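You operate a simulated robot arm through the tools that you are given. There is no shell and no other tool. Be economical: measure what you need, move in short steps, check, and stop when the job is done.

The job below is to be done with a simulated two-armed robot. You get a single attempt, and the scene is never put back.

JOB
Take the corner block on the top of the chest lid and put it away on the top of the grey bench. Then put one of the silver gauge blocks from the top of the chest lid on the top of the low bench. Then take the white cube and leave it on the top of the low cabinet. Then take the white tub and leave it on the open bay of the sanding table. Then switch the reel brake on. Keep to this order. Set down upright: silver gauge block. The reel brake goes to its stop.

It is judged by the outcome, as a careful person would: the job done as asked, and still so three seconds after it is handed in. It fails if anything else is knocked over, pushed out of place, dropped, spilled or broken. Lids that push on must go on centred and level and be pressed home; caps that screw on are set level and turned clockwise until they are tight.

ROBOT AND FRAMES
Two 7-joint arms with fingered hands on one trunk, on a base that drives. Base frame: it is fixed to the floor where the robot stands at the start and does not move with it; the origin is under the middle of the robot, x ahead of it, y to its left, z up; the surface under the hand at the start is at about z = 0.52. Readings come in m, degrees, newtons and seconds.
The left shoulder is at the start at [0.08, 0.198, 1.24], the right one opposite. With the tool pointing down near the work surface each hand reaches from about 0.1 to 0.68 m from the robot's upright axis, wherever it stands, measured 20 degrees to its own side. Places, roughly: corner block (5x5x3 cm) [0.5, 0.2, 0.5]; open bay of the sanding table [-1.3, 3.1, 0.3]; reel brake [-1.6, 6.6, 0.9]; silver gauge block [0.5, 0, 0.5]; top of the grey bench [1.2, 0.4, 0.8]; top of the low bench [-1.4, 1.5, 0.6]; top of the low cabinet [-1.5, 2.1, 0.4]; white cube (4x4x4 cm) [1.4, 2.2, 0.8]; white tub (11x11x9 cm) [-1.6, 5.7, 1.2]. Payload 4 kg a hand.
The tool frame of a hand sits at the grasp point between the pads (the TCP): z along the fingers, y along the line on which they close. The tips reach 0.026 m beyond it. Largest opening 0.132 m; the body of the gripper starts 0.073 m behind the TCP. The gripper is a hand of 4 fingers: y runs from the thumb to the fingers, the wrist lies at [0, 0, -0.239] in the tool frame, and closing takes about 1.5 s.
Orientation is told as [roll, pitch, yaw] about the base's x, y, z axes, in that order, counted from this pose: with the fingers straight down and closing along the base's y, the tool's x points along the base's -x, its y along +y and its z along -z.

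CONTROLS
- The arms move only by the tool servo_tool. It takes "left_steps", "right_steps" or both (then of equal length, played together; a hand with none holds still); each is a list of rows, each a list of 7 numbers: the shift along the base's x, y, z in m, then the turn, a rotation vector about the base's x, y, z in degrees, then the finger opening in m, from 0 to 0.132. In form: [[tx, ty, tz, rx, ry, rz, jaw], ...]. A call has 1 to 12 rows; each row shifts and turns the commanded pose from where the row before left it. Each row takes 0.2 s and may step no farther than 0.05 m and 8.6 degrees from the row before; otherwise, or with a gripper value out of range, the whole call is refused. A pose out of reach is approached as far as the arm can. The call stops where the force on the tool passes 40 N (or 10 N more than at its start, if that is more) or the arm is blocked; 0.2 s more then pass. The fingers move at their own pace (about 0.072 m/s each) and stop on an object; they squeeze with about 32 N. The grip force told is the motor's: it shows also when the fingers shut on nothing. Time passes only in rows, and 0.2 s behind the last, so rows that do not move let the fingers close. The reply holds the time, the measured pose of the TCP, the force on the tool along the base axes, the opening and the grip force, in the units named above and with some noise, with the torque about the TCP (base axes, N m) and any sound that the robot's microphone picked up, and new pictures: "pictures" is both (left out), scene, wrist or none (wrist: the cameras of the hands that moved).
- Cameras (640 x 400 px; columns grow to the right, rows downward): "scene" is now at [0.0894, 0.0295, 1.3844]; the picture's right is [0.43, -0.90, 0.00], its down [-0.78, -0.38, -0.50] and it looks along [0.45, 0.22, -0.87] (base axes); focal length 286 px, centre (320, 200). "left" rides on the left gripper at [-0.068, 0.002, -0.097] in its tool frame; the picture's right is [-0.03, -1.00, 0.00], its down [0.82, -0.02, -0.58] and it looks along [0.58, -0.01, 0.82] (tool axes); focal length 270 px, centre (320, 200). "right" rides on the right gripper at [0.068, 0.002, -0.097] in its tool frame; the picture's right is [-0.03, 1.00, 0.00], its down [-0.82, -0.02, -0.58] and it looks along [-0.58, -0.01, 0.82] (tool axes); focal length 270 px, centre (320, 200). There is no depth. A picture from a camera that has moved, and an enlarged one, comes with that camera's place and axes in the base frame and with its lens.
- lift_body(by): slides the trunk up (or, below 0, down) by that many m; the arms and the scene camera ride with it, the base frame stays. It gives what a move gives, with no picture.
- roll_base(legs): drives the robot by 1 to 6 legs, each [ahead, left, turn to the left] in m, m and degrees, along the robot's own axes; the way and the turn of a leg run together, so that a leg with both is an arc; at most 1.5 m and 180 degrees a leg. The arms and the cameras ride along, it lands a little off, and it stops where it bumps. It gives what a move gives, and a new picture of the scene camera.
- hand_shape(shape, hand): the hand has 4 fingers and takes this shape, open, in about a second: jaw (thumb against the fingers, like two jaws); tri (thumb and two fingers); tip (a fingertip pinch); poke (one finger out to press); point (the index stretched); flat (the hand flat); cup (the hand cupped); fist (a fist). The gripper value then closes the fingers along that shape, each until it touches; the sizes above hold for jaw. It gives what a move gives, with no picture.
- turn_head(pan, tilt): turns the head with the scene camera to pan (to the left, within 86 degrees either way) and tilt (down, from -29 to 69), counted from straight ahead of the robot. It gives what a move gives, and a new picture of the scene camera.
- enlarge(camera, box): a new picture of the part [left, top, right, bottom] of that camera's present view, enlarged. The clock stands still meanwhile.
- sign_off(): hands the job in; it is judged then, once.

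Work in short steps. Places have to be worked out from the pictures, the camera data and where the tool is seen: move nearer, look again, correct. Check each grasp and each placing, and mend what went wrong. You have 165 turns and 260 pictures in all, those below and enlarged ones among them. Open the grippers and draw the arms clear of the work before you hand the job in, unless the task says otherwise.

The tools are called after "Request:" as name(argument=value, ...) on one line, values as JSON. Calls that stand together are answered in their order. servo_tool: Moves the arms, as the interface text tells. Its arguments: {"type":"object","properties":{"left_steps":{"type":"array"},"right_steps":{"type":"array"},"pictures":{"type":"string","enum":["both","scene","wrist","none"]}},"required":[]} The other tools are called the same way: lift_body (by) slides the trunk up or down; hand_shape (shape, hand) gives the hand a shape; roll_base (legs) drives the base; turn_head (pan, tilt) turns the head that bears the scene camera; enlarge (camera, box) takes an enlarged picture of a part of a camera's view; sign_off () hands the job in.

At the start:

```text
clock: 0.0
left_ee_pos: [0.4035, 0.3573, 0.7356]
left_tcp_rot: [0.0, 0.0, 0.0]
left_contact_force: [0.1, 0.3, 1.1]
left_torque: [0.01, 0.01, 0.01]
left_gripper_width: 0.1321
left_grasp_force: 0.1
left_shape: jaw
right_ee_pos: [0.3172, -0.0289, 0.7324]
right_tcp_rot: [0.0, 0.0, 0.0]
right_contact_force: [0.4, -0.2, -0.5]
right_torque: [-0.01, 0.02, -0.02]
right_gripper_width: 0.1317
right_grasp_force: 0.1
right_shape: jaw
trunk travel left (down, up): [-0.55, 0.29]
robot x, y, heading: [-0.0006, -0.0019, -0.1]
head pan, tilt: [25.7, 59.9]
```

scene: 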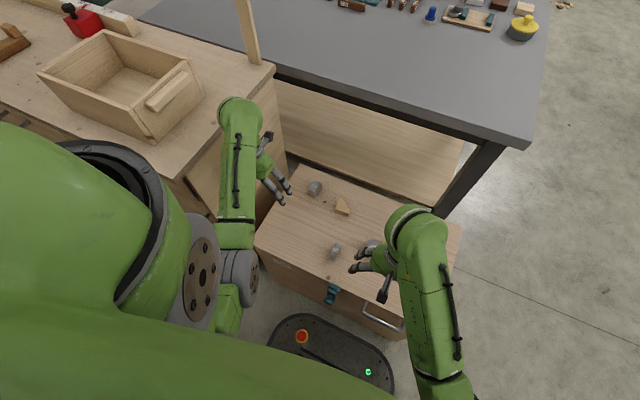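
right: 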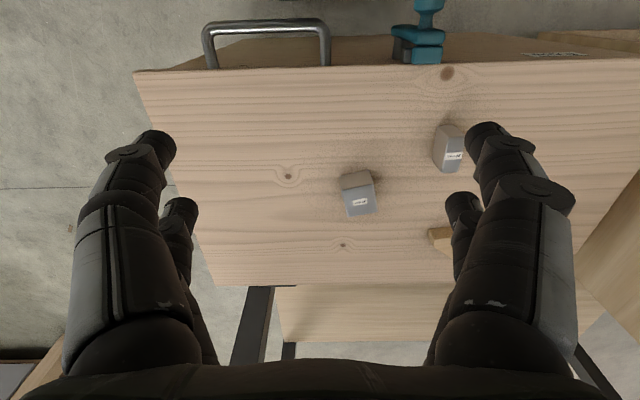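
left: 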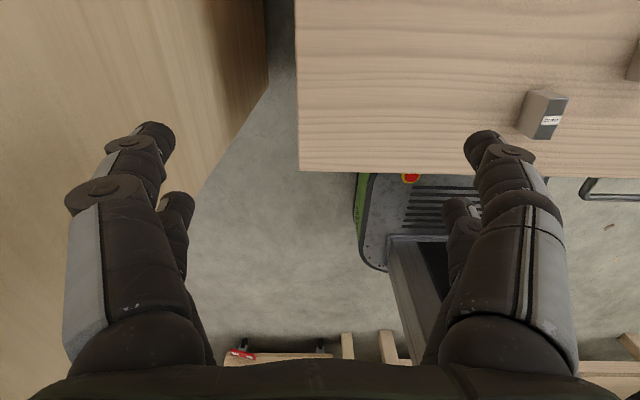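

I see the chest lid with three silver blocks and a wooden corner block. I enlarge the view of the lid to locate them.

Request:
enlarge(camera="scene", box=[250, 150, 470, 290])

Request:
enlarge(camera="right", box=[300, 100, 500, 260])

```text
2.86 times, centred on (360, 220) of scene
camera zoom: at [0.0894, 0.0295, 1.3844], right [0.43, -0.9, 0.0], down [-0.78, -0.38, -0.5], along [0.45, 0.22, -0.87], focal length 816 px, centre (206, 143)
```

zoom: 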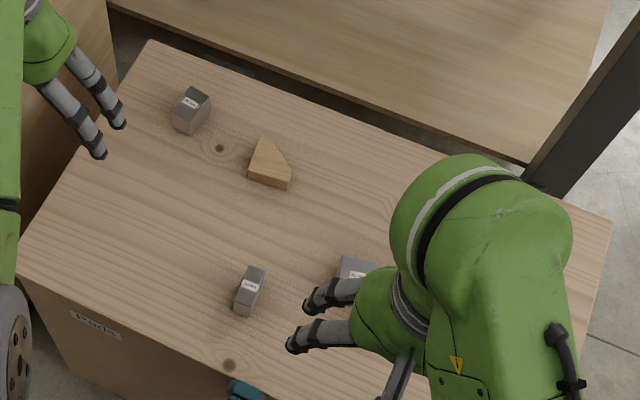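

```text
2.50 times, centred on (400, 180) of right
camera zoom: at [0.2478, -0.0265, 0.8277], right [0.03, 1.0, 0.0], down [0.82, -0.02, 0.58], along [0.58, -0.01, -0.82], focal length 676 px, centre (120, 250)
```

zoom: 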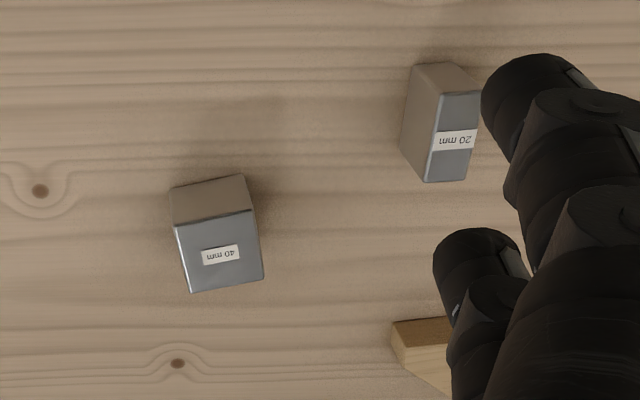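

Block positions worked out: corner block ≈(0.53,0.16), 20 mm block ≈(0.38,0.12). Before moving, I look at the grey bench ahead.

Request:
turn_head(pan=20, tilt=35)

Request:
turn_head(pan=80, tilt=20)

```text
clock: 0.9
left_ee_pos: [0.4035, 0.3584, 0.7352]
left_tcp_rot: [0.1, -0.1, 0.0]
left_contact_force: [-0.6, 0.3, -0.6]
left_torque: [-0.02, 0.01, 0.0]
left_gripper_width: 0.1318
left_grasp_force: 0.1
left_shape: jaw
right_ee_pos: [0.3162, -0.0283, 0.7326]
right_tcp_rot: [0.0, 0.0, 0.0]
right_contact_force: [0.0, 0.0, 0.8]
right_torque: [-0.02, 0.03, 0.03]
right_gripper_width: 0.1319
right_grasp_force: 0.0
right_shape: jaw
trunk travel left (down, up): [-0.55, 0.29]
robot x, y, heading: [-0.0, -0.0012, 0.4]
head pan, tilt: [20.0, 35.0]
camera scene: at [0.112, 0.0307, 1.4185], right [0.34, -0.94, 0.0], down [-0.54, -0.2, -0.82], along [0.77, 0.28, -0.57], focal length 286 px, centre (320, 200)
```

scene: 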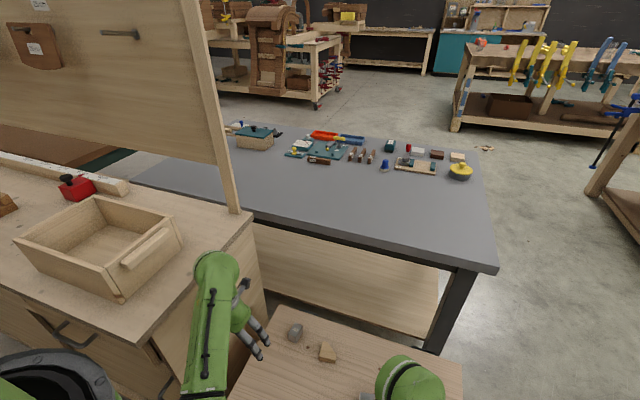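

```text
clock: 2.2
left_ee_pos: [0.4041, 0.3581, 0.7359]
left_tcp_rot: [0.0, 0.0, 0.1]
left_contact_force: [-0.1, -0.1, -0.4]
left_torque: [0.0, 0.0, 0.04]
left_gripper_width: 0.1318
left_grasp_force: 0.1
left_shape: jaw
right_ee_pos: [0.3157, -0.0275, 0.7321]
right_tcp_rot: [0.0, 0.1, 0.0]
right_contact_force: [-0.1, -0.2, 0.4]
right_torque: [0.01, -0.01, 0.03]
right_gripper_width: 0.1317
right_grasp_force: 0.1
right_shape: jaw
trunk travel left (down, up): [-0.55, 0.29]
robot x, y, heading: [-0.0028, -0.0003, -0.2]
head pan, tilt: [80.0, 20.0]
camera scene: at [0.0456, 0.0923, 1.4424], right [0.98, -0.17, 0.0], down [-0.06, -0.34, -0.94], along [0.16, 0.93, -0.34], focal length 286 px, centre (320, 200)
```

scene: 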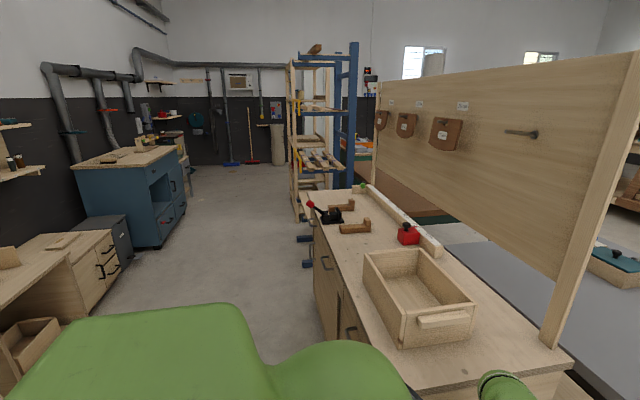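

Grey bench front is empty, its edge at about x=0.8. I plan to take the corner block with the left hand pitched forward 40° so it can reach over to the bench; the right arm moves aside.

Request:
servo_tool(left_steps=[[0.014, -0.033, -0.013, 0, -8, 0, 0.132], [0.014, -0.033, -0.013, 0, -8, 0, 0.132], [0.014, -0.033, -0.013, 0, -8, 0, 0.132], [0.014, -0.033, -0.013, 0, -8, 0, 0.132], [0.014, -0.033, -0.013, 0, -8, 0, 0.132], [0.014, -0.033, -0.013, 0, 0, 0, 0.132], [0, 0, 0, 0, 0, 0, 0.132]], right_steps=[[0, -0.045, 0, 0, 0, 0, 0.132], [0, -0.045, 0, 0, 0, 0, 0.132], [0, -0.045, 0, 0, 0, 0, 0.132], [0, -0.045, 0, 0, 0, 0, 0.132], [0, -0.045, 0, 0, 0, 0, 0.132], [0, 0, 0, 0, 0, 0, 0.132], [0, 0, 0, 0, 0, 0, 0.132]], pictures="wrist")

Request:
turn_head(pan=10, tilt=50)

```text
clock: 3.3
left_ee_pos: [0.5206, 0.3058, 0.7449]
left_tcp_rot: [1.7, -42.4, 9.9]
left_contact_force: [-0.7, 0.6, 0.3]
left_torque: [-0.01, -0.05, 0.01]
left_gripper_width: 0.1321
left_grasp_force: 0.0
left_shape: jaw
right_ee_pos: [0.3203, -0.2217, 0.7291]
right_tcp_rot: [0.4, 0.3, 0.3]
right_contact_force: [0.0, 0.0, -1.1]
right_torque: [0.0, -0.02, 0.01]
right_gripper_width: 0.1319
right_grasp_force: 0.0
right_shape: jaw
trunk travel left (down, up): [-0.55, 0.29]
robot x, y, heading: [0.0024, -0.0004, 0.0]
head pan, tilt: [80.0, 20.0]
stopped in row 5 (left hand): the arm was blocked; the commanded pose is now the measured one
camera right: at [0.253, -0.2211, 0.8253], right [0.02, 1.0, 0.01], down [0.82, -0.02, 0.57], along [0.57, -0.01, -0.82], focal length 270 px, centre (320, 200)
camera left: at [0.5059, 0.3017, 0.8609], right [0.21, -0.98, 0.0], down [-0.97, -0.21, -0.12], along [0.12, 0.03, -0.99], focal length 270 px, centre (320, 200)
```

right: 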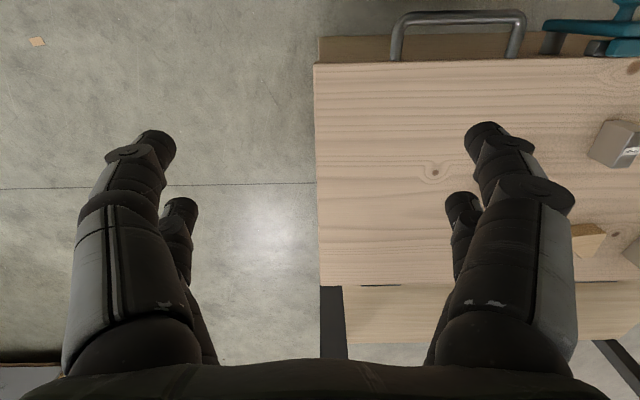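
left: 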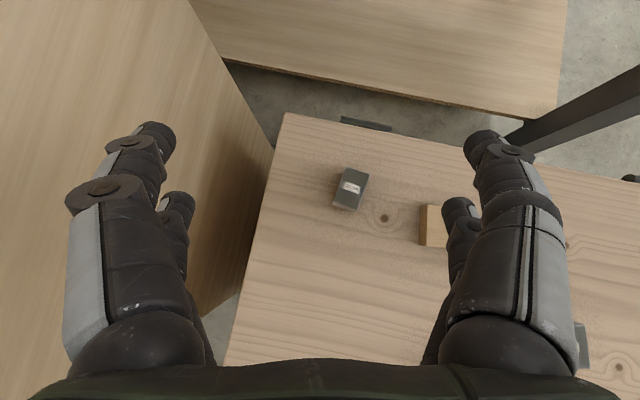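

```text
clock: 4.7
left_ee_pos: [0.5187, 0.3049, 0.7409]
left_tcp_rot: [1.7, -42.1, 10.1]
left_contact_force: [0.0, 0.0, 0.7]
left_torque: [0.02, 0.01, 0.01]
left_gripper_width: 0.132
left_grasp_force: 0.1
left_shape: jaw
right_ee_pos: [0.3194, -0.2222, 0.7279]
right_tcp_rot: [0.3, 0.6, 0.2]
right_contact_force: [-0.3, 0.1, 0.5]
right_torque: [-0.04, 0.02, 0.01]
right_gripper_width: 0.1316
right_grasp_force: 0.0
right_shape: jaw
trunk travel left (down, up): [-0.55, 0.29]
robot x, y, heading: [0.0007, -0.0034, -0.1]
head pan, tilt: [10.0, 50.0]
camera scene: at [0.1152, 0.0071, 1.3981], right [0.17, -0.98, -0.01], down [-0.76, -0.13, -0.64], along [0.63, 0.12, -0.77], focal length 286 px, centre (320, 200)
```

scene: 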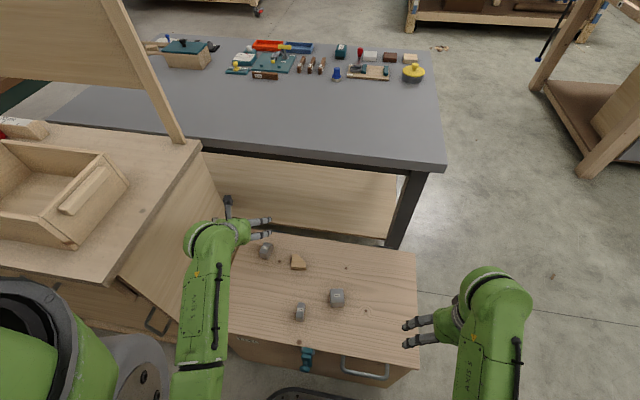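

The left arm was blocked partway, perhaps a joint limit. I try a slower pure sideways shift with the pitch reduced.

Request:
servo_tool(left_steps=[[0, -0.03, 0, 0, 4, -4, 0.132], [0, -0.03, 0, 0, 4, -4, 0.132], [0, -0.03, 0, 0, 4, -2, 0.132], [0, -0.03, 0, 0, 0, 0, 0.132], [0, -0.02, 0, 0, 0, 0, 0.132], [0, 0, 0, 0, 0, 0, 0.132]], pictures="wrist")

```text
clock: 5.5
left_ee_pos: [0.5048, 0.3048, 0.7349]
left_tcp_rot: [2.8, -31.2, 10.4]
left_contact_force: [0.5, 1.0, -0.3]
left_torque: [-0.04, 0.04, -0.02]
left_gripper_width: 0.132
left_grasp_force: 0.1
left_shape: jaw
right_ee_pos: [0.3204, -0.2216, 0.7279]
right_tcp_rot: [0.4, 0.8, 0.4]
right_contact_force: [-1.8, 0.2, -1.5]
right_torque: [0.03, -0.1, 0.03]
right_gripper_width: 0.1316
right_grasp_force: 0.0
right_shape: jaw
trunk travel left (down, up): [-0.55, 0.29]
robot x, y, heading: [0.0008, -0.0016, 0.1]
head pan, tilt: [10.0, 50.0]
stopped in row 3 (left hand): the arm was blocked; the commanded pose is now the measured one
camera left: at [0.5137, 0.3032, 0.8529], right [0.23, -0.97, -0.03], down [-0.97, -0.23, 0.07], along [-0.07, 0.01, -1.0], focal length 270 px, centre (320, 200)
```

left: 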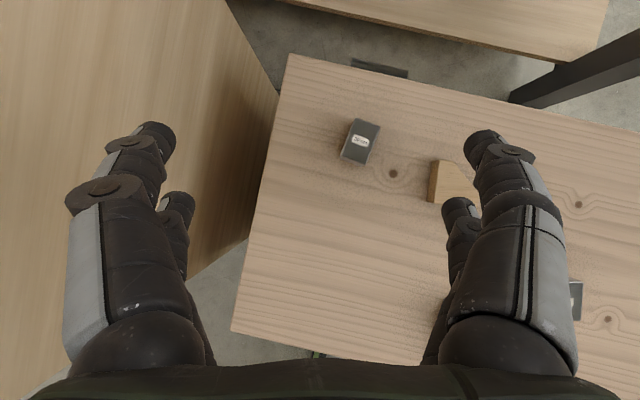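

The left arm can't go in −y; I look at its elbow for contact with the neighbouring bench.

Request:
turn_head(pan=60, tilt=60)

```text
clock: 6.6
left_ee_pos: [0.5066, 0.305, 0.7385]
left_tcp_rot: [2.8, -31.7, 10.4]
left_contact_force: [-0.9, -0.9, 0.4]
left_torque: [0.0, 0.02, 0.01]
left_gripper_width: 0.1319
left_grasp_force: 0.1
left_shape: jaw
right_ee_pos: [0.3212, -0.2233, 0.7274]
right_tcp_rot: [0.4, 0.6, 0.0]
right_contact_force: [0.5, -0.4, 1.0]
right_torque: [0.0, 0.0, -0.01]
right_gripper_width: 0.1319
right_grasp_force: 0.0
right_shape: jaw
trunk travel left (down, up): [-0.55, 0.29]
robot x, y, heading: [0.0026, -0.0005, -0.1]
head pan, tilt: [60.0, 60.0]
camera scene: at [0.0745, 0.0508, 1.3861], right [0.87, -0.5, -0.01], down [-0.44, -0.75, -0.5], along [0.24, 0.44, -0.87], focal length 286 px, centre (320, 200)
```

scene: 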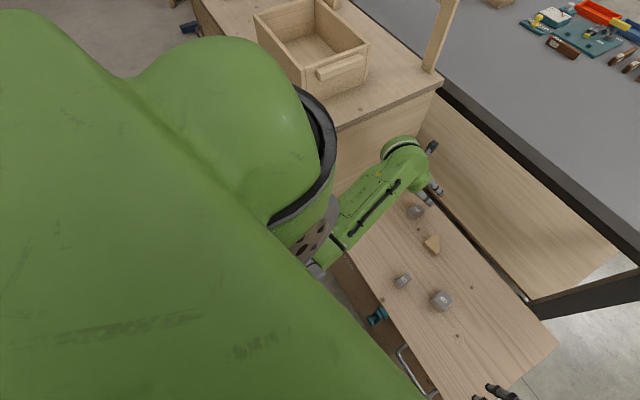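

The upper arm/elbow seems to press the wooden bench's edge. I shift the robot to the right by 0.15 m to give room.

Request:
roll_base(legs=[[0, -0.16, 0]])

```text
clock: 8.1
left_ee_pos: [0.5072, 0.143, 0.7367]
left_tcp_rot: [2.7, -31.8, 10.2]
left_contact_force: [-0.7, 0.0, 0.8]
left_torque: [-0.01, 0.0, -0.02]
left_gripper_width: 0.1319
left_grasp_force: 0.0
left_shape: jaw
right_ee_pos: [0.3205, -0.3855, 0.7279]
right_tcp_rot: [0.4, 0.6, 0.0]
right_contact_force: [-1.1, 0.9, 0.5]
right_torque: [-0.02, 0.03, 0.02]
right_gripper_width: 0.132
right_grasp_force: 0.0
right_shape: jaw
trunk travel left (down, up): [-0.55, 0.29]
robot x, y, heading: [0.0002, -0.1556, -0.3]
head pan, tilt: [60.0, 60.0]
camera scene: at [0.0742, -0.11, 1.3861], right [0.86, -0.5, -0.01], down [-0.44, -0.75, -0.5], along [0.24, 0.44, -0.87], focal length 286 px, centre (320, 200)
```

scene: 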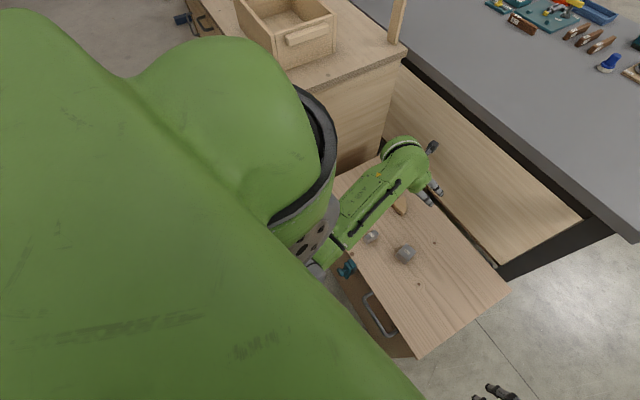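

Now there's room. I bring the left hand to hover over the corner block with pitch −40 and yaw 0, small shifts to test.

Request:
servo_tool(left_steps=[[-0.01, 0.01, -0.01, 0, -4, -4, 0.132], [-0.01, 0.01, -0.02, 0, -4, -4, 0.132], [0, 0, -0.02, 0, 0, -2, 0.132], [0, 0, 0, 0, 0, 0, 0.132]], pictures="wrist")

```text
clock: 9.1
left_ee_pos: [0.502, 0.1593, 0.6985]
left_tcp_rot: [2.5, -41.2, -1.0]
left_contact_force: [0.5, 0.5, 0.1]
left_torque: [-0.03, 0.01, -0.04]
left_gripper_width: 0.1318
left_grasp_force: 0.0
left_shape: jaw
right_ee_pos: [0.322, -0.3829, 0.727]
right_tcp_rot: [0.2, 0.3, 0.2]
right_contact_force: [-1.0, -1.5, -0.4]
right_torque: [0.12, -0.11, -0.03]
right_gripper_width: 0.1319
right_grasp_force: 0.1
right_shape: jaw
trunk travel left (down, up): [-0.55, 0.29]
robot x, y, heading: [0.0039, -0.1596, 0.0]
head pan, tilt: [60.0, 60.0]
camera left: at [0.4907, 0.1584, 0.8165], right [0.03, -1.0, -0.02], down [-0.99, -0.03, -0.1], along [0.1, 0.02, -0.99], focal length 270 px, centre (320, 200)
```

left: 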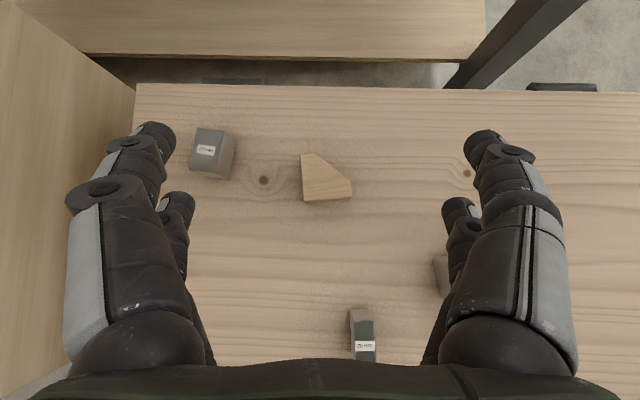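

Block centre ≈(0.541,0.157), its short square face on the −y side at x≈0.53. I lower toward it with the near finger pair aimed at that face.

Request:
servo_tool(left_steps=[[0.008, -0.001, -0.025, -2, 0, 1, 0.132], [0.008, 0, -0.025, 0, 0, 0, 0.132], [0.008, 0, -0.025, 0, 0, 0, 0.11], [0.006, 0, -0.02, 0, 0, 0, 0.1], [0, 0, 0, 0, 0, 0, 0.1]], pictures="wrist")

```text
clock: 10.5
left_ee_pos: [0.4548, 0.134, 0.561]
left_tcp_rot: [-3.0, -34.2, 4.7]
left_contact_force: [0.0, 1.2, 0.2]
left_torque: [-0.01, 0.04, -0.03]
left_gripper_width: 0.1
left_grasp_force: 0.1
left_shape: jaw
right_ee_pos: [0.3131, -0.3899, 0.7378]
right_tcp_rot: [1.0, 0.0, 0.0]
right_contact_force: [-0.3, -0.1, -0.2]
right_torque: [0.0, 0.0, 0.0]
right_gripper_width: 0.1319
right_grasp_force: 0.1
right_shape: jaw
trunk travel left (down, up): [-0.55, 0.29]
robot x, y, heading: [0.0048, -0.157, -0.3]
head pan, tilt: [60.0, 60.0]
stopped in row 5 (left hand): the arm was blocked; the commanded pose is now the measured one
camera left: at [0.457, 0.1403, 0.6795], right [0.07, -1.0, 0.06], down [-1.0, -0.07, 0.02], along [-0.01, -0.06, -1.0], focal length 270 px, centre (320, 200)
```

left: 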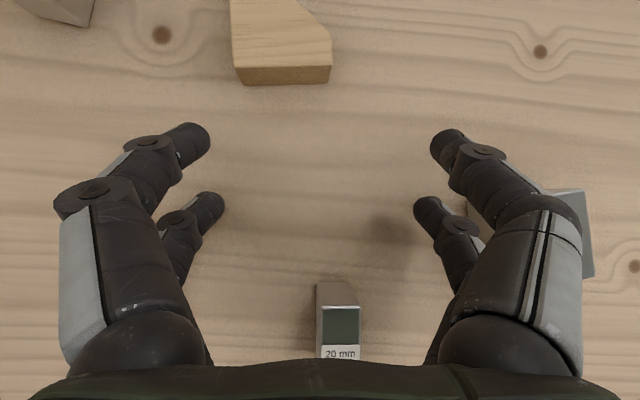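

The arm was blocked again and the hand ended short (0.455,0.134), near the gauge blocks. I raise the trunk, which lifts the hand straight up and straightens the arm.

Request:
lift_body(by=0.16)

Request:
turn_head(pan=20, tilt=60)

```text
clock: 12.3
left_ee_pos: [0.4737, 0.1503, 0.7189]
left_tcp_rot: [-3.5, -35.9, 5.0]
left_contact_force: [-0.2, -0.2, -0.3]
left_torque: [0.01, -0.02, -0.02]
left_gripper_width: 0.1001
left_grasp_force: 0.1
left_shape: jaw
right_ee_pos: [0.3151, -0.3806, 0.8894]
right_tcp_rot: [0.0, 0.1, 0.0]
right_contact_force: [-0.8, 0.8, -0.5]
right_torque: [0.02, -0.03, 0.02]
right_gripper_width: 0.1314
right_grasp_force: 0.0
right_shape: jaw
trunk travel left (down, up): [-0.71, 0.13]
robot x, y, heading: [0.0022, -0.1619, -0.2]
head pan, tilt: [60.0, 60.0]
```

```text
clock: 13.4
left_ee_pos: [0.4741, 0.1483, 0.7191]
left_tcp_rot: [-3.3, -35.9, 4.9]
left_contact_force: [-0.2, 0.2, -0.2]
left_torque: [0.01, 0.01, 0.03]
left_gripper_width: 0.1002
left_grasp_force: 0.0
left_shape: jaw
right_ee_pos: [0.3144, -0.3806, 0.8899]
right_tcp_rot: [0.0, 0.1, 0.0]
right_contact_force: [0.4, -0.4, -0.2]
right_torque: [-0.04, 0.0, 0.0]
right_gripper_width: 0.1317
right_grasp_force: 0.0
right_shape: jaw
trunk travel left (down, up): [-0.71, 0.13]
robot x, y, heading: [-0.0023, -0.1571, -0.1]
head pan, tilt: [20.0, 60.0]
camera scene: at [0.0918, -0.1371, 1.5443], right [0.34, -0.94, 0.0], down [-0.81, -0.29, -0.5], along [0.47, 0.17, -0.87], focal length 286 px, centre (320, 200)
```

scene: 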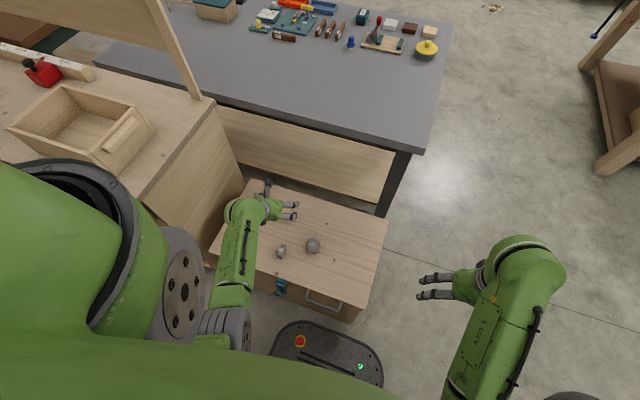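

Blocks are undisturbed. I retry with the trunk raised: forward over the corner block first.

Request:
servo_tool(left_steps=[[0.015, 0.002, -0.02, 3, -2, -4, 0.1], [0.015, 0.002, -0.02, 0, -2, 0, 0.1], [0.015, 0.002, -0.02, 0, 0, 0, 0.1], [0.01, 0.002, -0.02, 0, 0, 0, 0.1], [0, 0, 0, 0, 0, 0, 0.1], [0, 0, 0, 0, 0, 0, 0.1]], pictures="wrist")

```text
clock: 14.8
left_ee_pos: [0.5279, 0.1579, 0.6374]
left_tcp_rot: [0.4, -40.1, -1.3]
left_contact_force: [0.1, -0.4, -0.4]
left_torque: [0.03, 0.01, 0.02]
left_gripper_width: 0.0999
left_grasp_force: 0.1
left_shape: jaw
right_ee_pos: [0.3147, -0.3808, 0.8896]
right_tcp_rot: [0.0, 0.1, 0.0]
right_contact_force: [0.8, 0.8, -1.0]
right_torque: [0.0, -0.01, 0.03]
right_gripper_width: 0.132
right_grasp_force: 0.0
right_shape: jaw
trunk travel left (down, up): [-0.71, 0.13]
robot x, y, heading: [-0.0006, -0.1618, -0.1]
head pan, tilt: [20.0, 60.0]
camera left: at [0.5181, 0.1589, 0.7555], right [0.0, -1.0, 0.01], down [-1.0, 0.0, -0.08], along [0.08, -0.01, -1.0], focal length 270 px, centre (320, 200)
```

left: 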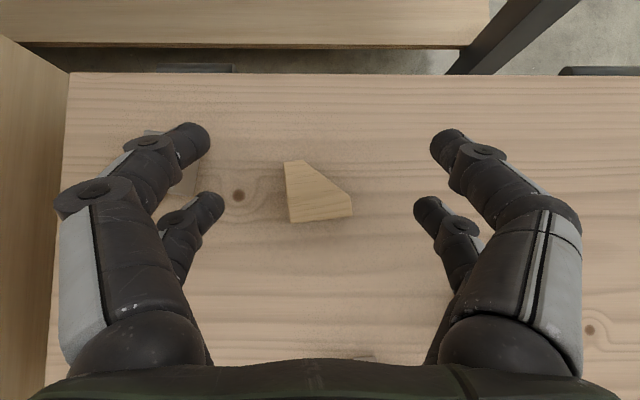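

Good now. Block spans x 0.520–0.564, y 0.132–0.181. I descend to TCP (0.535,0.157,0.557).

Request:
servo_tool(left_steps=[[0.003, 0, -0.025, 0, 0, 1, 0.085], [0.003, 0, -0.025, 0, 0, 0, 0.085], [0.002, 0, -0.02, 0, 0, 0, 0.085], [0, 0, -0.01, 0, 0, 0, 0.085], [0, 0, 0, 0, 0, 0, 0.085]], pictures="wrist")

```text
clock: 16.0
left_ee_pos: [0.5393, 0.1547, 0.5623]
left_tcp_rot: [-0.1, -40.2, -0.3]
left_contact_force: [-0.8, 0.2, -0.6]
left_torque: [-0.07, 0.03, 0.03]
left_gripper_width: 0.0854
left_grasp_force: 0.0
left_shape: jaw
left hand out of reach, approached as far as the arm can: row 4
right_ee_pos: [0.3143, -0.3802, 0.8902]
right_tcp_rot: [0.0, 0.1, 0.0]
right_contact_force: [0.1, -0.2, 1.1]
right_torque: [-0.02, 0.0, 0.0]
right_gripper_width: 0.1319
right_grasp_force: 0.1
right_shape: jaw
trunk travel left (down, up): [-0.71, 0.13]
robot x, y, heading: [0.0009, -0.1606, -0.3]
head pan, tilt: [20.0, 60.0]
camera left: at [0.5282, 0.1564, 0.6814], right [0.01, -1.0, 0.02], down [-1.0, -0.01, -0.09], along [0.09, -0.02, -1.0], focal length 270 px, centre (320, 200)
```

left: 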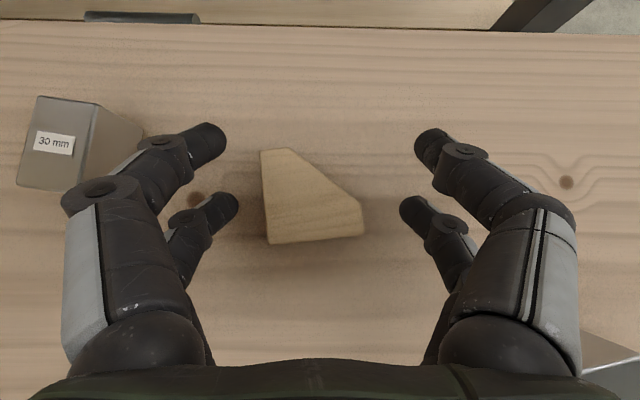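

At the reach limit, 5 mm too high; I lower the trunk slightly and then close.

Request:
lift_body(by=-0.006)

Request:
servo_tool(left_steps=[[0, 0.002, 0, 0, 0, 0, 0.06], [0, 0, 0, 0, 0, 0, 0.045], [0, 0, 0, 0, 0, 0, 0.03], [0, 0, 0, 0, 0, 0, 0.03], [0, 0, 0, 0, 0, 0, 0.03]], pictures="wrist")

```text
clock: 16.5
left_ee_pos: [0.5392, 0.1542, 0.5581]
left_tcp_rot: [-0.2, -40.4, -0.5]
left_contact_force: [0.0, -0.1, -1.3]
left_torque: [0.01, -0.01, 0.03]
left_gripper_width: 0.0852
left_grasp_force: 0.0
left_shape: jaw
right_ee_pos: [0.3139, -0.3804, 0.8828]
right_tcp_rot: [0.0, 0.1, 0.0]
right_contact_force: [-1.1, -0.5, 0.2]
right_torque: [-0.02, -0.02, 0.02]
right_gripper_width: 0.1319
right_grasp_force: 0.0
right_shape: jaw
trunk travel left (down, up): [-0.704, 0.136]
robot x, y, heading: [0.0014, -0.1632, -0.1]
head pan, tilt: [20.0, 60.0]
```

```text
clock: 17.7
left_ee_pos: [0.5389, 0.1561, 0.5584]
left_tcp_rot: [-0.1, -40.4, -0.4]
left_contact_force: [0.0, -0.3, 0.3]
left_torque: [-0.01, -0.01, 0.0]
left_gripper_width: 0.0338
left_grasp_force: 0.2
left_shape: jaw
right_ee_pos: [0.3148, -0.3808, 0.8836]
right_tcp_rot: [0.0, 0.1, 0.0]
right_contact_force: [-0.3, 0.5, -0.2]
right_torque: [0.02, 0.0, -0.04]
right_gripper_width: 0.1319
right_grasp_force: 0.1
right_shape: jaw
trunk travel left (down, up): [-0.704, 0.136]
robot x, y, heading: [-0.0002, -0.1588, -0.2]
head pan, tilt: [20.0, 60.0]
camera left: at [0.5283, 0.1584, 0.6754], right [0.01, -1.0, 0.02], down [-1.0, -0.01, -0.09], along [0.09, -0.02, -1.0], focal length 270 px, centre (320, 200)
```

left: 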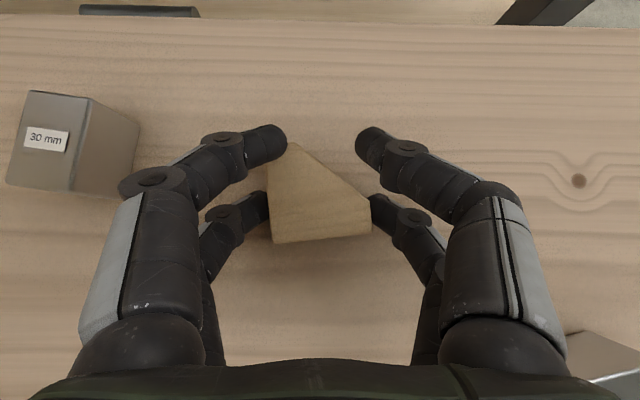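

Near pair is touching the block. I close fully to grip.

Request:
servo_tool(left_steps=[[0, 0, 0, 0, 0, 0, 0.015], [0, 0, 0, 0, 0, 0, 0.0], [0, 0, 0, 0, 0, 0, 0.0], [0, 0, 0, 0, 0, 0, 0.0], [0, 0, 0, 0, 0, 0, 0.0]], pictures="wrist")

```text
clock: 18.9
left_ee_pos: [0.5397, 0.1566, 0.5576]
left_tcp_rot: [-0.2, -40.3, -0.4]
left_contact_force: [0.2, 0.0, 0.1]
left_torque: [0.03, -0.01, 0.06]
left_gripper_width: 0.0052
left_grasp_force: 32.0
left_shape: jaw
right_ee_pos: [0.3141, -0.3821, 0.8843]
right_tcp_rot: [0.0, 0.1, 0.1]
right_contact_force: [-0.7, -0.3, 0.0]
right_torque: [0.01, 0.01, 0.0]
right_gripper_width: 0.1321
right_grasp_force: 0.0
right_shape: jaw
trunk travel left (down, up): [-0.704, 0.136]
robot x, y, heading: [0.0003, -0.1615, -0.4]
head pan, tilt: [20.0, 60.0]
camera left: at [0.5284, 0.1585, 0.675], right [0.01, -1.0, 0.02], down [-1.0, -0.01, -0.09], along [0.09, -0.02, -1.0], focal length 270 px, centre (320, 200)
```

left: 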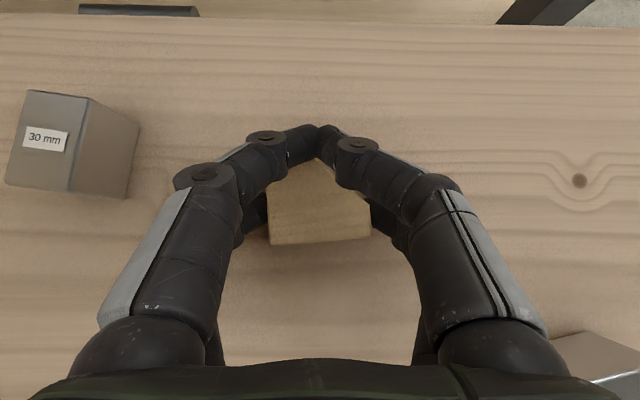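

The near pair holds the block while the front pair met above it. I lift gently and check.

Request:
servo_tool(left_steps=[[0, 0, 0.015, 0, 0, 0, 0.0], [0, 0, 0.02, 0, 0, 0, 0.0], [0, 0, 0.03, 0, 0, 0, 0.0], [0, 0, 0, 0, 0, 0, 0.0]], pictures="both")

```text
clock: 19.9
left_ee_pos: [0.5392, 0.158, 0.6208]
left_tcp_rot: [-0.1, -40.3, -0.4]
left_contact_force: [0.3, -0.5, -0.3]
left_torque: [0.0, 0.0, -0.01]
left_gripper_width: 0.0049
left_grasp_force: 31.5
left_shape: jaw
right_ee_pos: [0.3156, -0.381, 0.8827]
right_tcp_rot: [0.1, 0.2, 0.0]
right_contact_force: [-0.4, -0.4, 0.8]
right_torque: [-0.01, -0.04, -0.01]
right_gripper_width: 0.132
right_grasp_force: 0.0
right_shape: jaw
trunk travel left (down, up): [-0.704, 0.136]
robot x, y, heading: [-0.0002, -0.1639, -0.4]
head pan, tilt: [20.0, 60.0]
camera scene: at [0.0921, -0.1371, 1.5383], right [0.34, -0.94, 0.0], down [-0.81, -0.29, -0.5], along [0.47, 0.17, -0.87], focal length 286 px, centre (320, 200)
camera left: at [0.5288, 0.159, 0.7392], right [0.01, -1.0, 0.02], down [-1.0, -0.01, -0.09], along [0.09, -0.02, -1.0], focal length 270 px, centre (320, 200)
```

scene: 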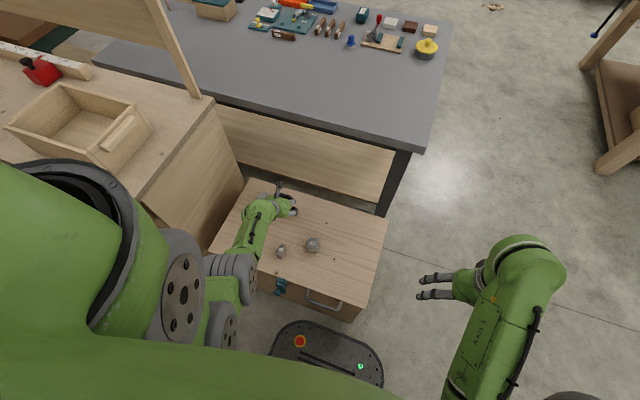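
left: 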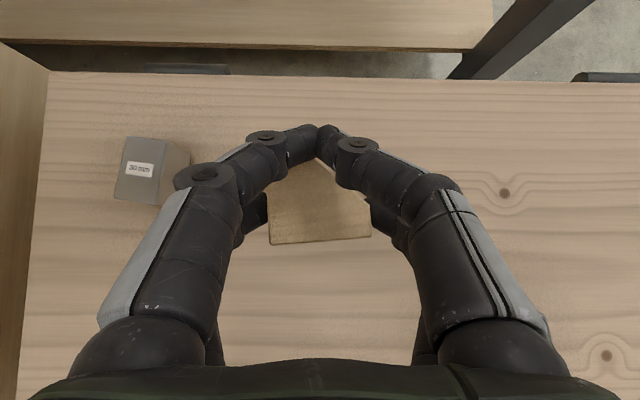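

The block is held. I raise the trunk, then the arm.

Request:
lift_body(by=0.13)

Request:
servo_tool(left_steps=[[0.01, 0, 0.03, 0, 0, 0, 0.0], [0.01, 0, 0.04, 0, 0, 0, 0.0], [0.01, 0, 0.04, 0, 0, 0, 0.0], [0.01, 0, 0.04, 0, 0, 0, 0.0], [0.01, 0, 0.04, 0, 0, 0, 0.0], [0, 0, 0, 0, 0, 0, 0.0]], pictures="both")

```text
clock: 21.5
left_ee_pos: [0.5398, 0.1576, 0.752]
left_tcp_rot: [-0.2, -40.3, -0.3]
left_contact_force: [-0.7, 0.6, -1.1]
left_torque: [0.01, 0.01, -0.01]
left_gripper_width: 0.0049
left_grasp_force: 31.7
left_shape: jaw
right_ee_pos: [0.3138, -0.3814, 1.0139]
right_tcp_rot: [0.0, 0.1, 0.1]
right_contact_force: [0.1, -0.7, 0.3]
right_torque: [0.0, 0.01, -0.02]
right_gripper_width: 0.1319
right_grasp_force: 0.0
right_shape: jaw
trunk travel left (down, up): [-0.834, 0.006]
robot x, y, heading: [-0.0003, -0.16, -0.4]
head pan, tilt: [20.0, 60.0]
```

```text
clock: 22.9
left_ee_pos: [0.5894, 0.1588, 0.9419]
left_tcp_rot: [-0.3, -40.3, -0.4]
left_contact_force: [0.1, -0.3, -0.1]
left_torque: [0.01, 0.0, -0.02]
left_gripper_width: 0.0048
left_grasp_force: 31.9
left_shape: jaw
right_ee_pos: [0.3134, -0.3792, 1.0145]
right_tcp_rot: [0.0, 0.1, 0.0]
right_contact_force: [-0.5, -0.1, -0.2]
right_torque: [-0.03, 0.01, 0.02]
right_gripper_width: 0.1322
right_grasp_force: 0.0
right_shape: jaw
trunk travel left (down, up): [-0.834, 0.006]
robot x, y, heading: [-0.0013, -0.1608, -0.2]
head pan, tilt: [20.0, 60.0]
camera scene: at [0.0918, -0.1373, 1.6683], right [0.34, -0.94, 0.0], down [-0.81, -0.29, -0.5], along [0.47, 0.17, -0.87], focal length 286 px, centre (320, 200)
camera left: at [0.5789, 0.1606, 1.0585], right [0.01, -1.0, 0.02], down [-1.0, -0.01, -0.09], along [0.09, -0.02, -1.0], focal length 270 px, centre (320, 200)
```

scene: 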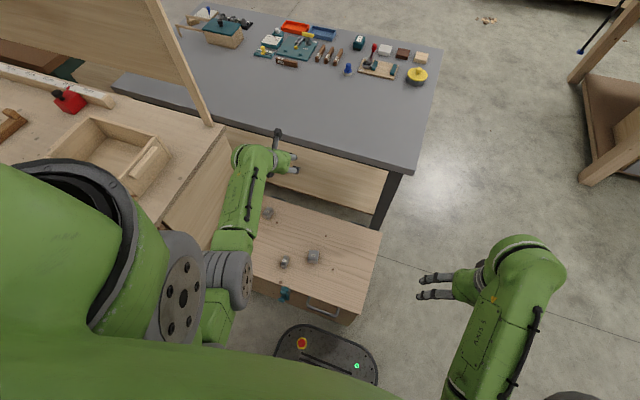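
left: 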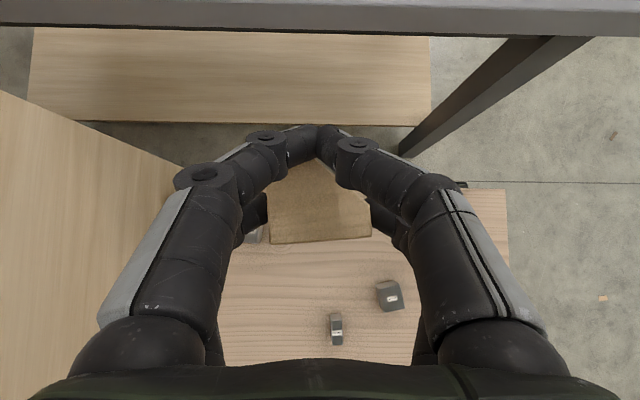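

Bench edge is at x≈0.785. I extend forward at a safe height, then will lower the trunk in alternation.

Request:
servo_tool(left_steps=[[0.03, 0, 0.02, 0, 0, 0, 0.0], [0.035, 0, 0.02, 0, 0, 0, 0.0], [0.035, 0, 0.01, 0, 0, 0, 0.0], [0.035, 0, 0, 0, 0, 0, 0.0], [0.035, 0, 0, 0, 0, 0, 0.0], [0, 0, 0, 0, 0, 0, 0.0]], pictures="none")

Request:
lift_body(by=-0.07)

Request:
servo_tool(left_steps=[[0.03, -0.005, 0.015, 0, 0, 0, 0.0], [0.03, -0.005, 0.015, 0, 0, 0, 0.0], [0.02, -0.005, 0.015, 0, 0, 0, 0.0], [0.0, 0, 0.015, 0, 0, 0, 0.0], [0, 0, 0, 0, 0, 0, 0.0]], pictures="both")

```text
clock: 24.3
left_ee_pos: [0.7597, 0.1564, 0.9928]
left_tcp_rot: [-0.3, -40.3, -0.5]
left_contact_force: [-0.7, 0.1, -0.2]
left_torque: [-0.02, 0.03, -0.01]
left_gripper_width: 0.0049
left_grasp_force: 32.2
left_shape: jaw
right_ee_pos: [0.3142, -0.3807, 1.0144]
right_tcp_rot: [0.0, 0.0, 0.0]
right_contact_force: [-0.6, 0.7, -1.2]
right_torque: [0.0, -0.01, -0.02]
right_gripper_width: 0.1322
right_grasp_force: 0.0
right_shape: jaw
trunk travel left (down, up): [-0.834, 0.006]
robot x, y, heading: [0.0014, -0.1624, -0.2]
head pan, tilt: [20.0, 60.0]
```

```text
clock: 25.4
left_ee_pos: [0.7608, 0.1559, 0.9223]
left_tcp_rot: [-0.3, -40.4, -0.4]
left_contact_force: [0.2, 0.1, -0.7]
left_torque: [0.01, 0.02, 0.01]
left_gripper_width: 0.0048
left_grasp_force: 31.4
left_shape: jaw
right_ee_pos: [0.3148, -0.3806, 0.9434]
right_tcp_rot: [0.0, 0.0, 0.0]
right_contact_force: [0.1, -0.8, 0.2]
right_torque: [0.01, -0.01, 0.02]
right_gripper_width: 0.1321
right_grasp_force: 0.0
right_shape: jaw
trunk travel left (down, up): [-0.764, 0.076]
robot x, y, heading: [-0.0008, -0.16, -0.1]
head pan, tilt: [20.0, 60.0]
```

```text
clock: 26.6
left_ee_pos: [0.84, 0.1414, 0.9841]
left_tcp_rot: [-0.2, -40.3, -0.3]
left_contact_force: [0.3, 0.8, 0.2]
left_torque: [0.0, 0.01, -0.02]
left_gripper_width: 0.005
left_grasp_force: 32.0
left_shape: jaw
right_ee_pos: [0.315, -0.3801, 0.9429]
right_tcp_rot: [0.1, 0.1, 0.0]
right_contact_force: [0.3, -0.2, -0.1]
right_torque: [-0.01, -0.02, 0.0]
right_gripper_width: 0.132
right_grasp_force: 0.1
right_shape: jaw
trunk travel left (down, up): [-0.764, 0.076]
robot x, y, heading: [0.0022, -0.1612, -0.2]
head pan, tilt: [20.0, 60.0]
camera scene: at [0.0923, -0.1371, 1.5983], right [0.34, -0.94, 0.0], down [-0.81, -0.29, -0.5], along [0.47, 0.17, -0.87], focal length 286 px, centre (320, 200)
camera left: at [0.8292, 0.1432, 1.1003], right [0.01, -1.0, 0.02], down [-1.0, -0.01, -0.09], along [0.09, -0.02, -1.0], focal length 270 px, centre (320, 200)
```

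scene: 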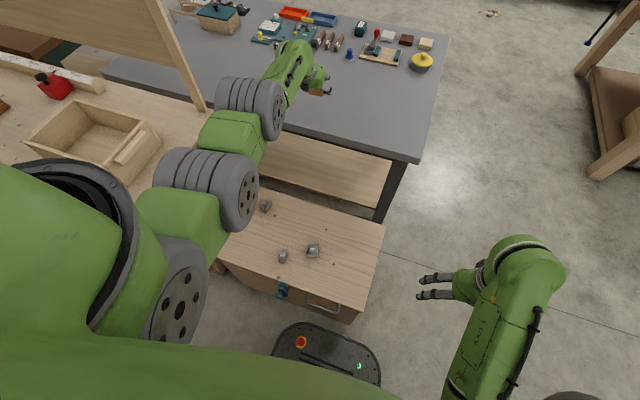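
left: 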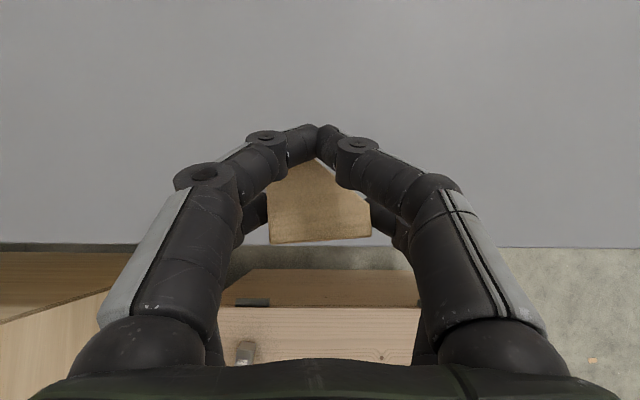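

The block is over the bench. I lower the trunk and push a bit farther from the edge, keeping height.

Request:
lift_body(by=-0.1)

Request:
servo_tool(left_steps=[[0.01, 0, 0.03, 0, 0, 0, 0.0], [0.01, 0, 0.03, 0, 0, 0, 0.0], [0.01, 0, 0.02, 0, 0, 0, 0.0], [0.01, 0, 0.0, 0, 0, 0, 0.0], [0.01, 0, 0, 0, 0, 0, 0.0], [0.01, 0, 0, 0, 0, 0, 0.0], [0, 0, 0, 0, 0, 0, 0.0]], pictures="none")

Request:
lift_body(by=-0.1)

Request:
turn_head(pan=15, tilt=45)

```text
clock: 27.9
left_ee_pos: [0.8405, 0.1407, 0.8831]
left_tcp_rot: [-0.2, -40.4, -0.4]
left_contact_force: [0.4, 0.0, -0.5]
left_torque: [-0.04, 0.0, -0.03]
left_gripper_width: 0.0051
left_grasp_force: 31.7
left_shape: jaw
right_ee_pos: [0.3139, -0.3809, 0.8431]
right_tcp_rot: [0.0, 0.1, -0.1]
right_contact_force: [0.6, 0.0, -0.9]
right_torque: [0.03, 0.03, -0.01]
right_gripper_width: 0.1318
right_grasp_force: 0.1
right_shape: jaw
trunk travel left (down, up): [-0.664, 0.176]
robot x, y, heading: [0.0001, -0.1572, -0.3]
head pan, tilt: [20.0, 60.0]
```

```text
clock: 29.5
left_ee_pos: [0.8623, 0.1404, 0.9551]
left_tcp_rot: [-0.2, -40.2, -0.4]
left_contact_force: [1.2, 0.2, -0.1]
left_torque: [0.02, 0.0, 0.0]
left_gripper_width: 0.0053
left_grasp_force: 31.9
left_shape: jaw
left hand out of reach, approached as far as the arm can: row 3, 4, 5, 6
right_ee_pos: [0.3141, -0.3802, 0.8441]
right_tcp_rot: [0.0, 0.1, 0.0]
right_contact_force: [-0.6, 0.5, 0.6]
right_torque: [0.04, 0.01, 0.01]
right_gripper_width: 0.1317
right_grasp_force: 0.0
right_shape: jaw
trunk travel left (down, up): [-0.664, 0.176]
robot x, y, heading: [0.0, -0.162, -0.5]
head pan, tilt: [20.0, 60.0]
```

```text
clock: 30.8
left_ee_pos: [0.8701, 0.1399, 0.8479]
left_tcp_rot: [-0.2, -39.8, -0.3]
left_contact_force: [0.4, 0.0, -0.7]
left_torque: [0.03, -0.01, 0.0]
left_gripper_width: 0.0048
left_grasp_force: 31.8
left_shape: jaw
right_ee_pos: [0.32, -0.3811, 0.7412]
right_tcp_rot: [-0.1, 0.6, -0.1]
right_contact_force: [-1.1, 0.3, -0.1]
right_torque: [-0.01, -0.01, -0.01]
right_gripper_width: 0.1318
right_grasp_force: 0.0
right_shape: jaw
trunk travel left (down, up): [-0.564, 0.276]
robot x, y, heading: [0.001, -0.1628, -0.2]
head pan, tilt: [20.0, 60.0]
```

```text
clock: 31.6
left_ee_pos: [0.8694, 0.1403, 0.8485]
left_tcp_rot: [-0.3, -39.8, -0.3]
left_contact_force: [-0.4, -0.1, 0.3]
left_torque: [-0.02, 0.0, 0.03]
left_gripper_width: 0.005
left_grasp_force: 31.5
left_shape: jaw
right_ee_pos: [0.3189, -0.3788, 0.7408]
right_tcp_rot: [0.0, 0.5, -0.1]
right_contact_force: [-0.5, -0.3, 0.5]
right_torque: [0.01, -0.04, 0.02]
right_gripper_width: 0.1318
right_grasp_force: 0.0
right_shape: jaw
trunk travel left (down, up): [-0.564, 0.276]
robot x, y, heading: [-0.0002, -0.1626, -0.3]
head pan, tilt: [15.0, 45.0]
camera scene: at [0.1189, -0.1382, 1.417], right [0.26, -0.97, 0.0], down [-0.69, -0.18, -0.7], along [0.68, 0.18, -0.71], focal length 286 px, centre (320, 200)
```

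scene: 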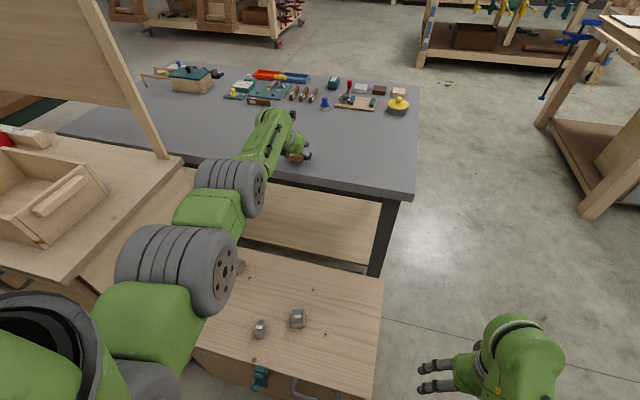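

Block bottom ≈0.81; the block is ~5 cm inside the edge. I lower in small steps until contact.

Request:
servo_tool(left_steps=[[0.01, 0, 0, 0, 0, 0, 0.0], [0, 0, -0.005, 0, 0, 0, 0.0], [0, 0, -0.005, 0, 0, 0, 0.0], [0, 0, 0, 0, 0, 0, 0.0]], pictures="both")

```text
clock: 32.6
left_ee_pos: [0.8665, 0.1411, 0.8367]
left_tcp_rot: [-0.2, -39.8, -0.2]
left_contact_force: [-0.4, 0.0, -0.5]
left_torque: [0.0, 0.0, 0.0]
left_gripper_width: 0.0048
left_grasp_force: 32.2
left_shape: jaw
left hand out of reach, approached as far as the arm can: row 1
right_ee_pos: [0.3192, -0.3797, 0.7408]
right_tcp_rot: [0.0, 0.5, 0.1]
right_contact_force: [0.4, -0.6, -0.2]
right_torque: [0.04, 0.0, 0.0]
right_gripper_width: 0.1318
right_grasp_force: 0.0
right_shape: jaw
trunk travel left (down, up): [-0.564, 0.276]
robot x, y, heading: [0.0012, -0.1614, -0.1]
head pan, tilt: [15.0, 45.0]
camera scene: at [0.1188, -0.1381, 1.417], right [0.26, -0.97, 0.0], down [-0.69, -0.18, -0.7], along [0.68, 0.18, -0.71], focal length 286 px, centre (320, 200)
camera left: at [0.8573, 0.1426, 0.9558], right [0.01, -1.0, 0.02], down [-1.0, -0.01, -0.08], along [0.08, -0.02, -1.0], focal length 270 px, centre (320, 200)
```

scene: 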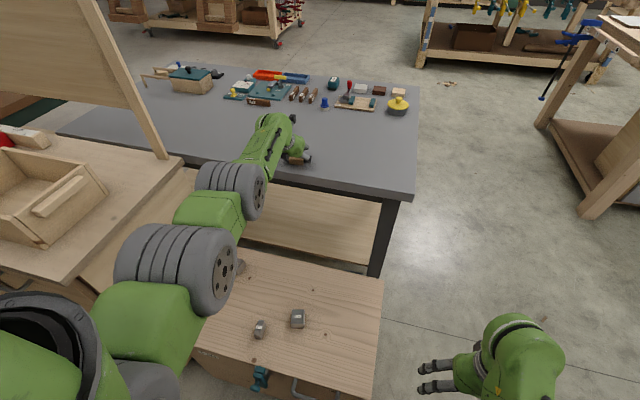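
left: 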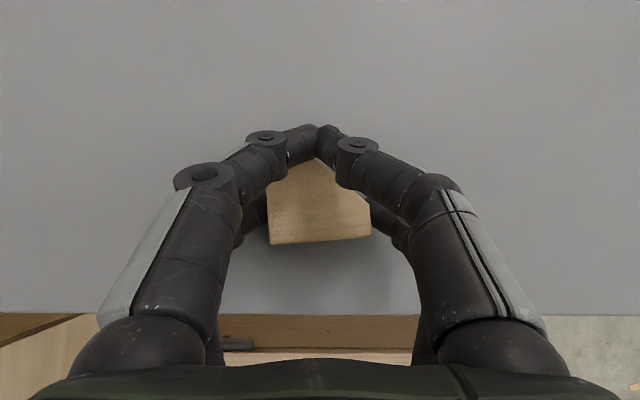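

About 1–2 cm above the bench. Continue lowering in fine steps.

Request:
servo_tool(left_steps=[[0, 0, -0.004, 0, 0, 0, 0.0], [0, 0, -0.004, 0, 0, 0, 0.0], [0, 0, -0.004, 0, 0, 0, 0.0], [0, 0, -0.004, 0, 0, 0, 0.0], [0, 0, 0, 0, 0, 0, 0.0]], pictures="wrist")

```text
clock: 33.6
left_ee_pos: [0.8694, 0.1425, 0.8352]
left_tcp_rot: [-0.2, -41.3, -0.1]
left_contact_force: [-0.4, -0.4, 5.8]
left_torque: [0.01, 0.06, 0.0]
left_gripper_width: 0.0056
left_grasp_force: 31.9
left_shape: jaw
left hand out of reach, approached as far as the arm can: row 2
right_ee_pos: [0.3183, -0.3805, 0.7415]
right_tcp_rot: [-0.1, 0.6, 0.0]
right_contact_force: [1.1, 0.7, -0.4]
right_torque: [-0.03, 0.01, 0.0]
right_gripper_width: 0.1318
right_grasp_force: 0.0
right_shape: jaw
trunk travel left (down, up): [-0.564, 0.276]
robot x, y, heading: [-0.0012, -0.1646, -0.0]
head pan, tilt: [15.0, 45.0]
stopped in row 5 (left hand): the force on the tool passed its limit at 41 N (the readings are from after the stop); the commanded pose is now the measured one
camera left: at [0.8568, 0.1431, 0.953], right [0.01, -1.0, 0.02], down [-0.99, -0.02, -0.1], along [0.1, -0.02, -0.99], focal length 270 px, centre (320, 200)
```

left: 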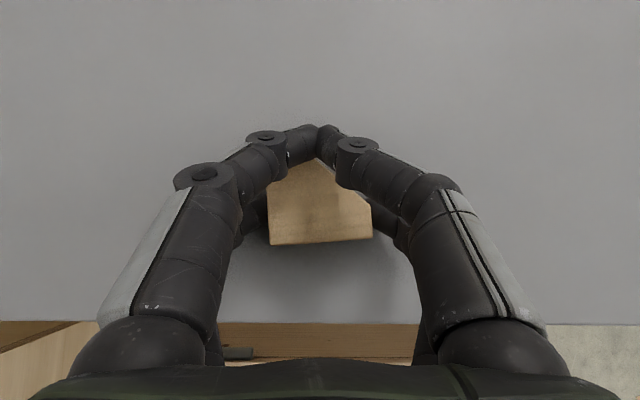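

Contact made: the block rests on the bench. I open the fingers slowly.

Request:
servo_tool(left_steps=[[0, 0, 0, 0, 0, 0, 0.03], [0, 0, 0, 0, 0, 0, 0.06], [0, 0, 0, 0, 0, 0, 0.09], [0, 0, 0, 0, 0, 0, 0.1], [0, 0, 0, 0, 0, 0, 0.1], [0, 0, 0, 0, 0, 0, 0.1]], pictures="wrist")

```text
clock: 35.0
left_ee_pos: [0.8688, 0.1406, 0.8348]
left_tcp_rot: [0.0, -41.2, -0.3]
left_contact_force: [2.4, -4.2, 14.3]
left_torque: [0.59, -0.03, -0.09]
left_gripper_width: 0.0977
left_grasp_force: 0.2
left_shape: jaw
right_ee_pos: [0.3199, -0.3813, 0.7423]
right_tcp_rot: [-0.1, 0.5, -0.1]
right_contact_force: [0.7, 0.6, -0.4]
right_torque: [0.02, 0.03, -0.02]
right_gripper_width: 0.1319
right_grasp_force: 0.0
right_shape: jaw
trunk travel left (down, up): [-0.564, 0.276]
robot x, y, heading: [0.0043, -0.1612, -0.2]
head pan, tilt: [15.0, 45.0]
camera left: at [0.8563, 0.1422, 0.9527], right [0.01, -1.0, 0.02], down [-0.99, -0.01, -0.1], along [0.1, -0.02, -0.99], focal length 270 px, centre (320, 200)
```

left: 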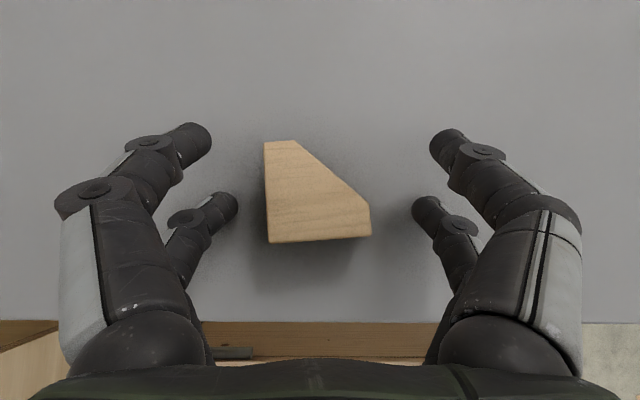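

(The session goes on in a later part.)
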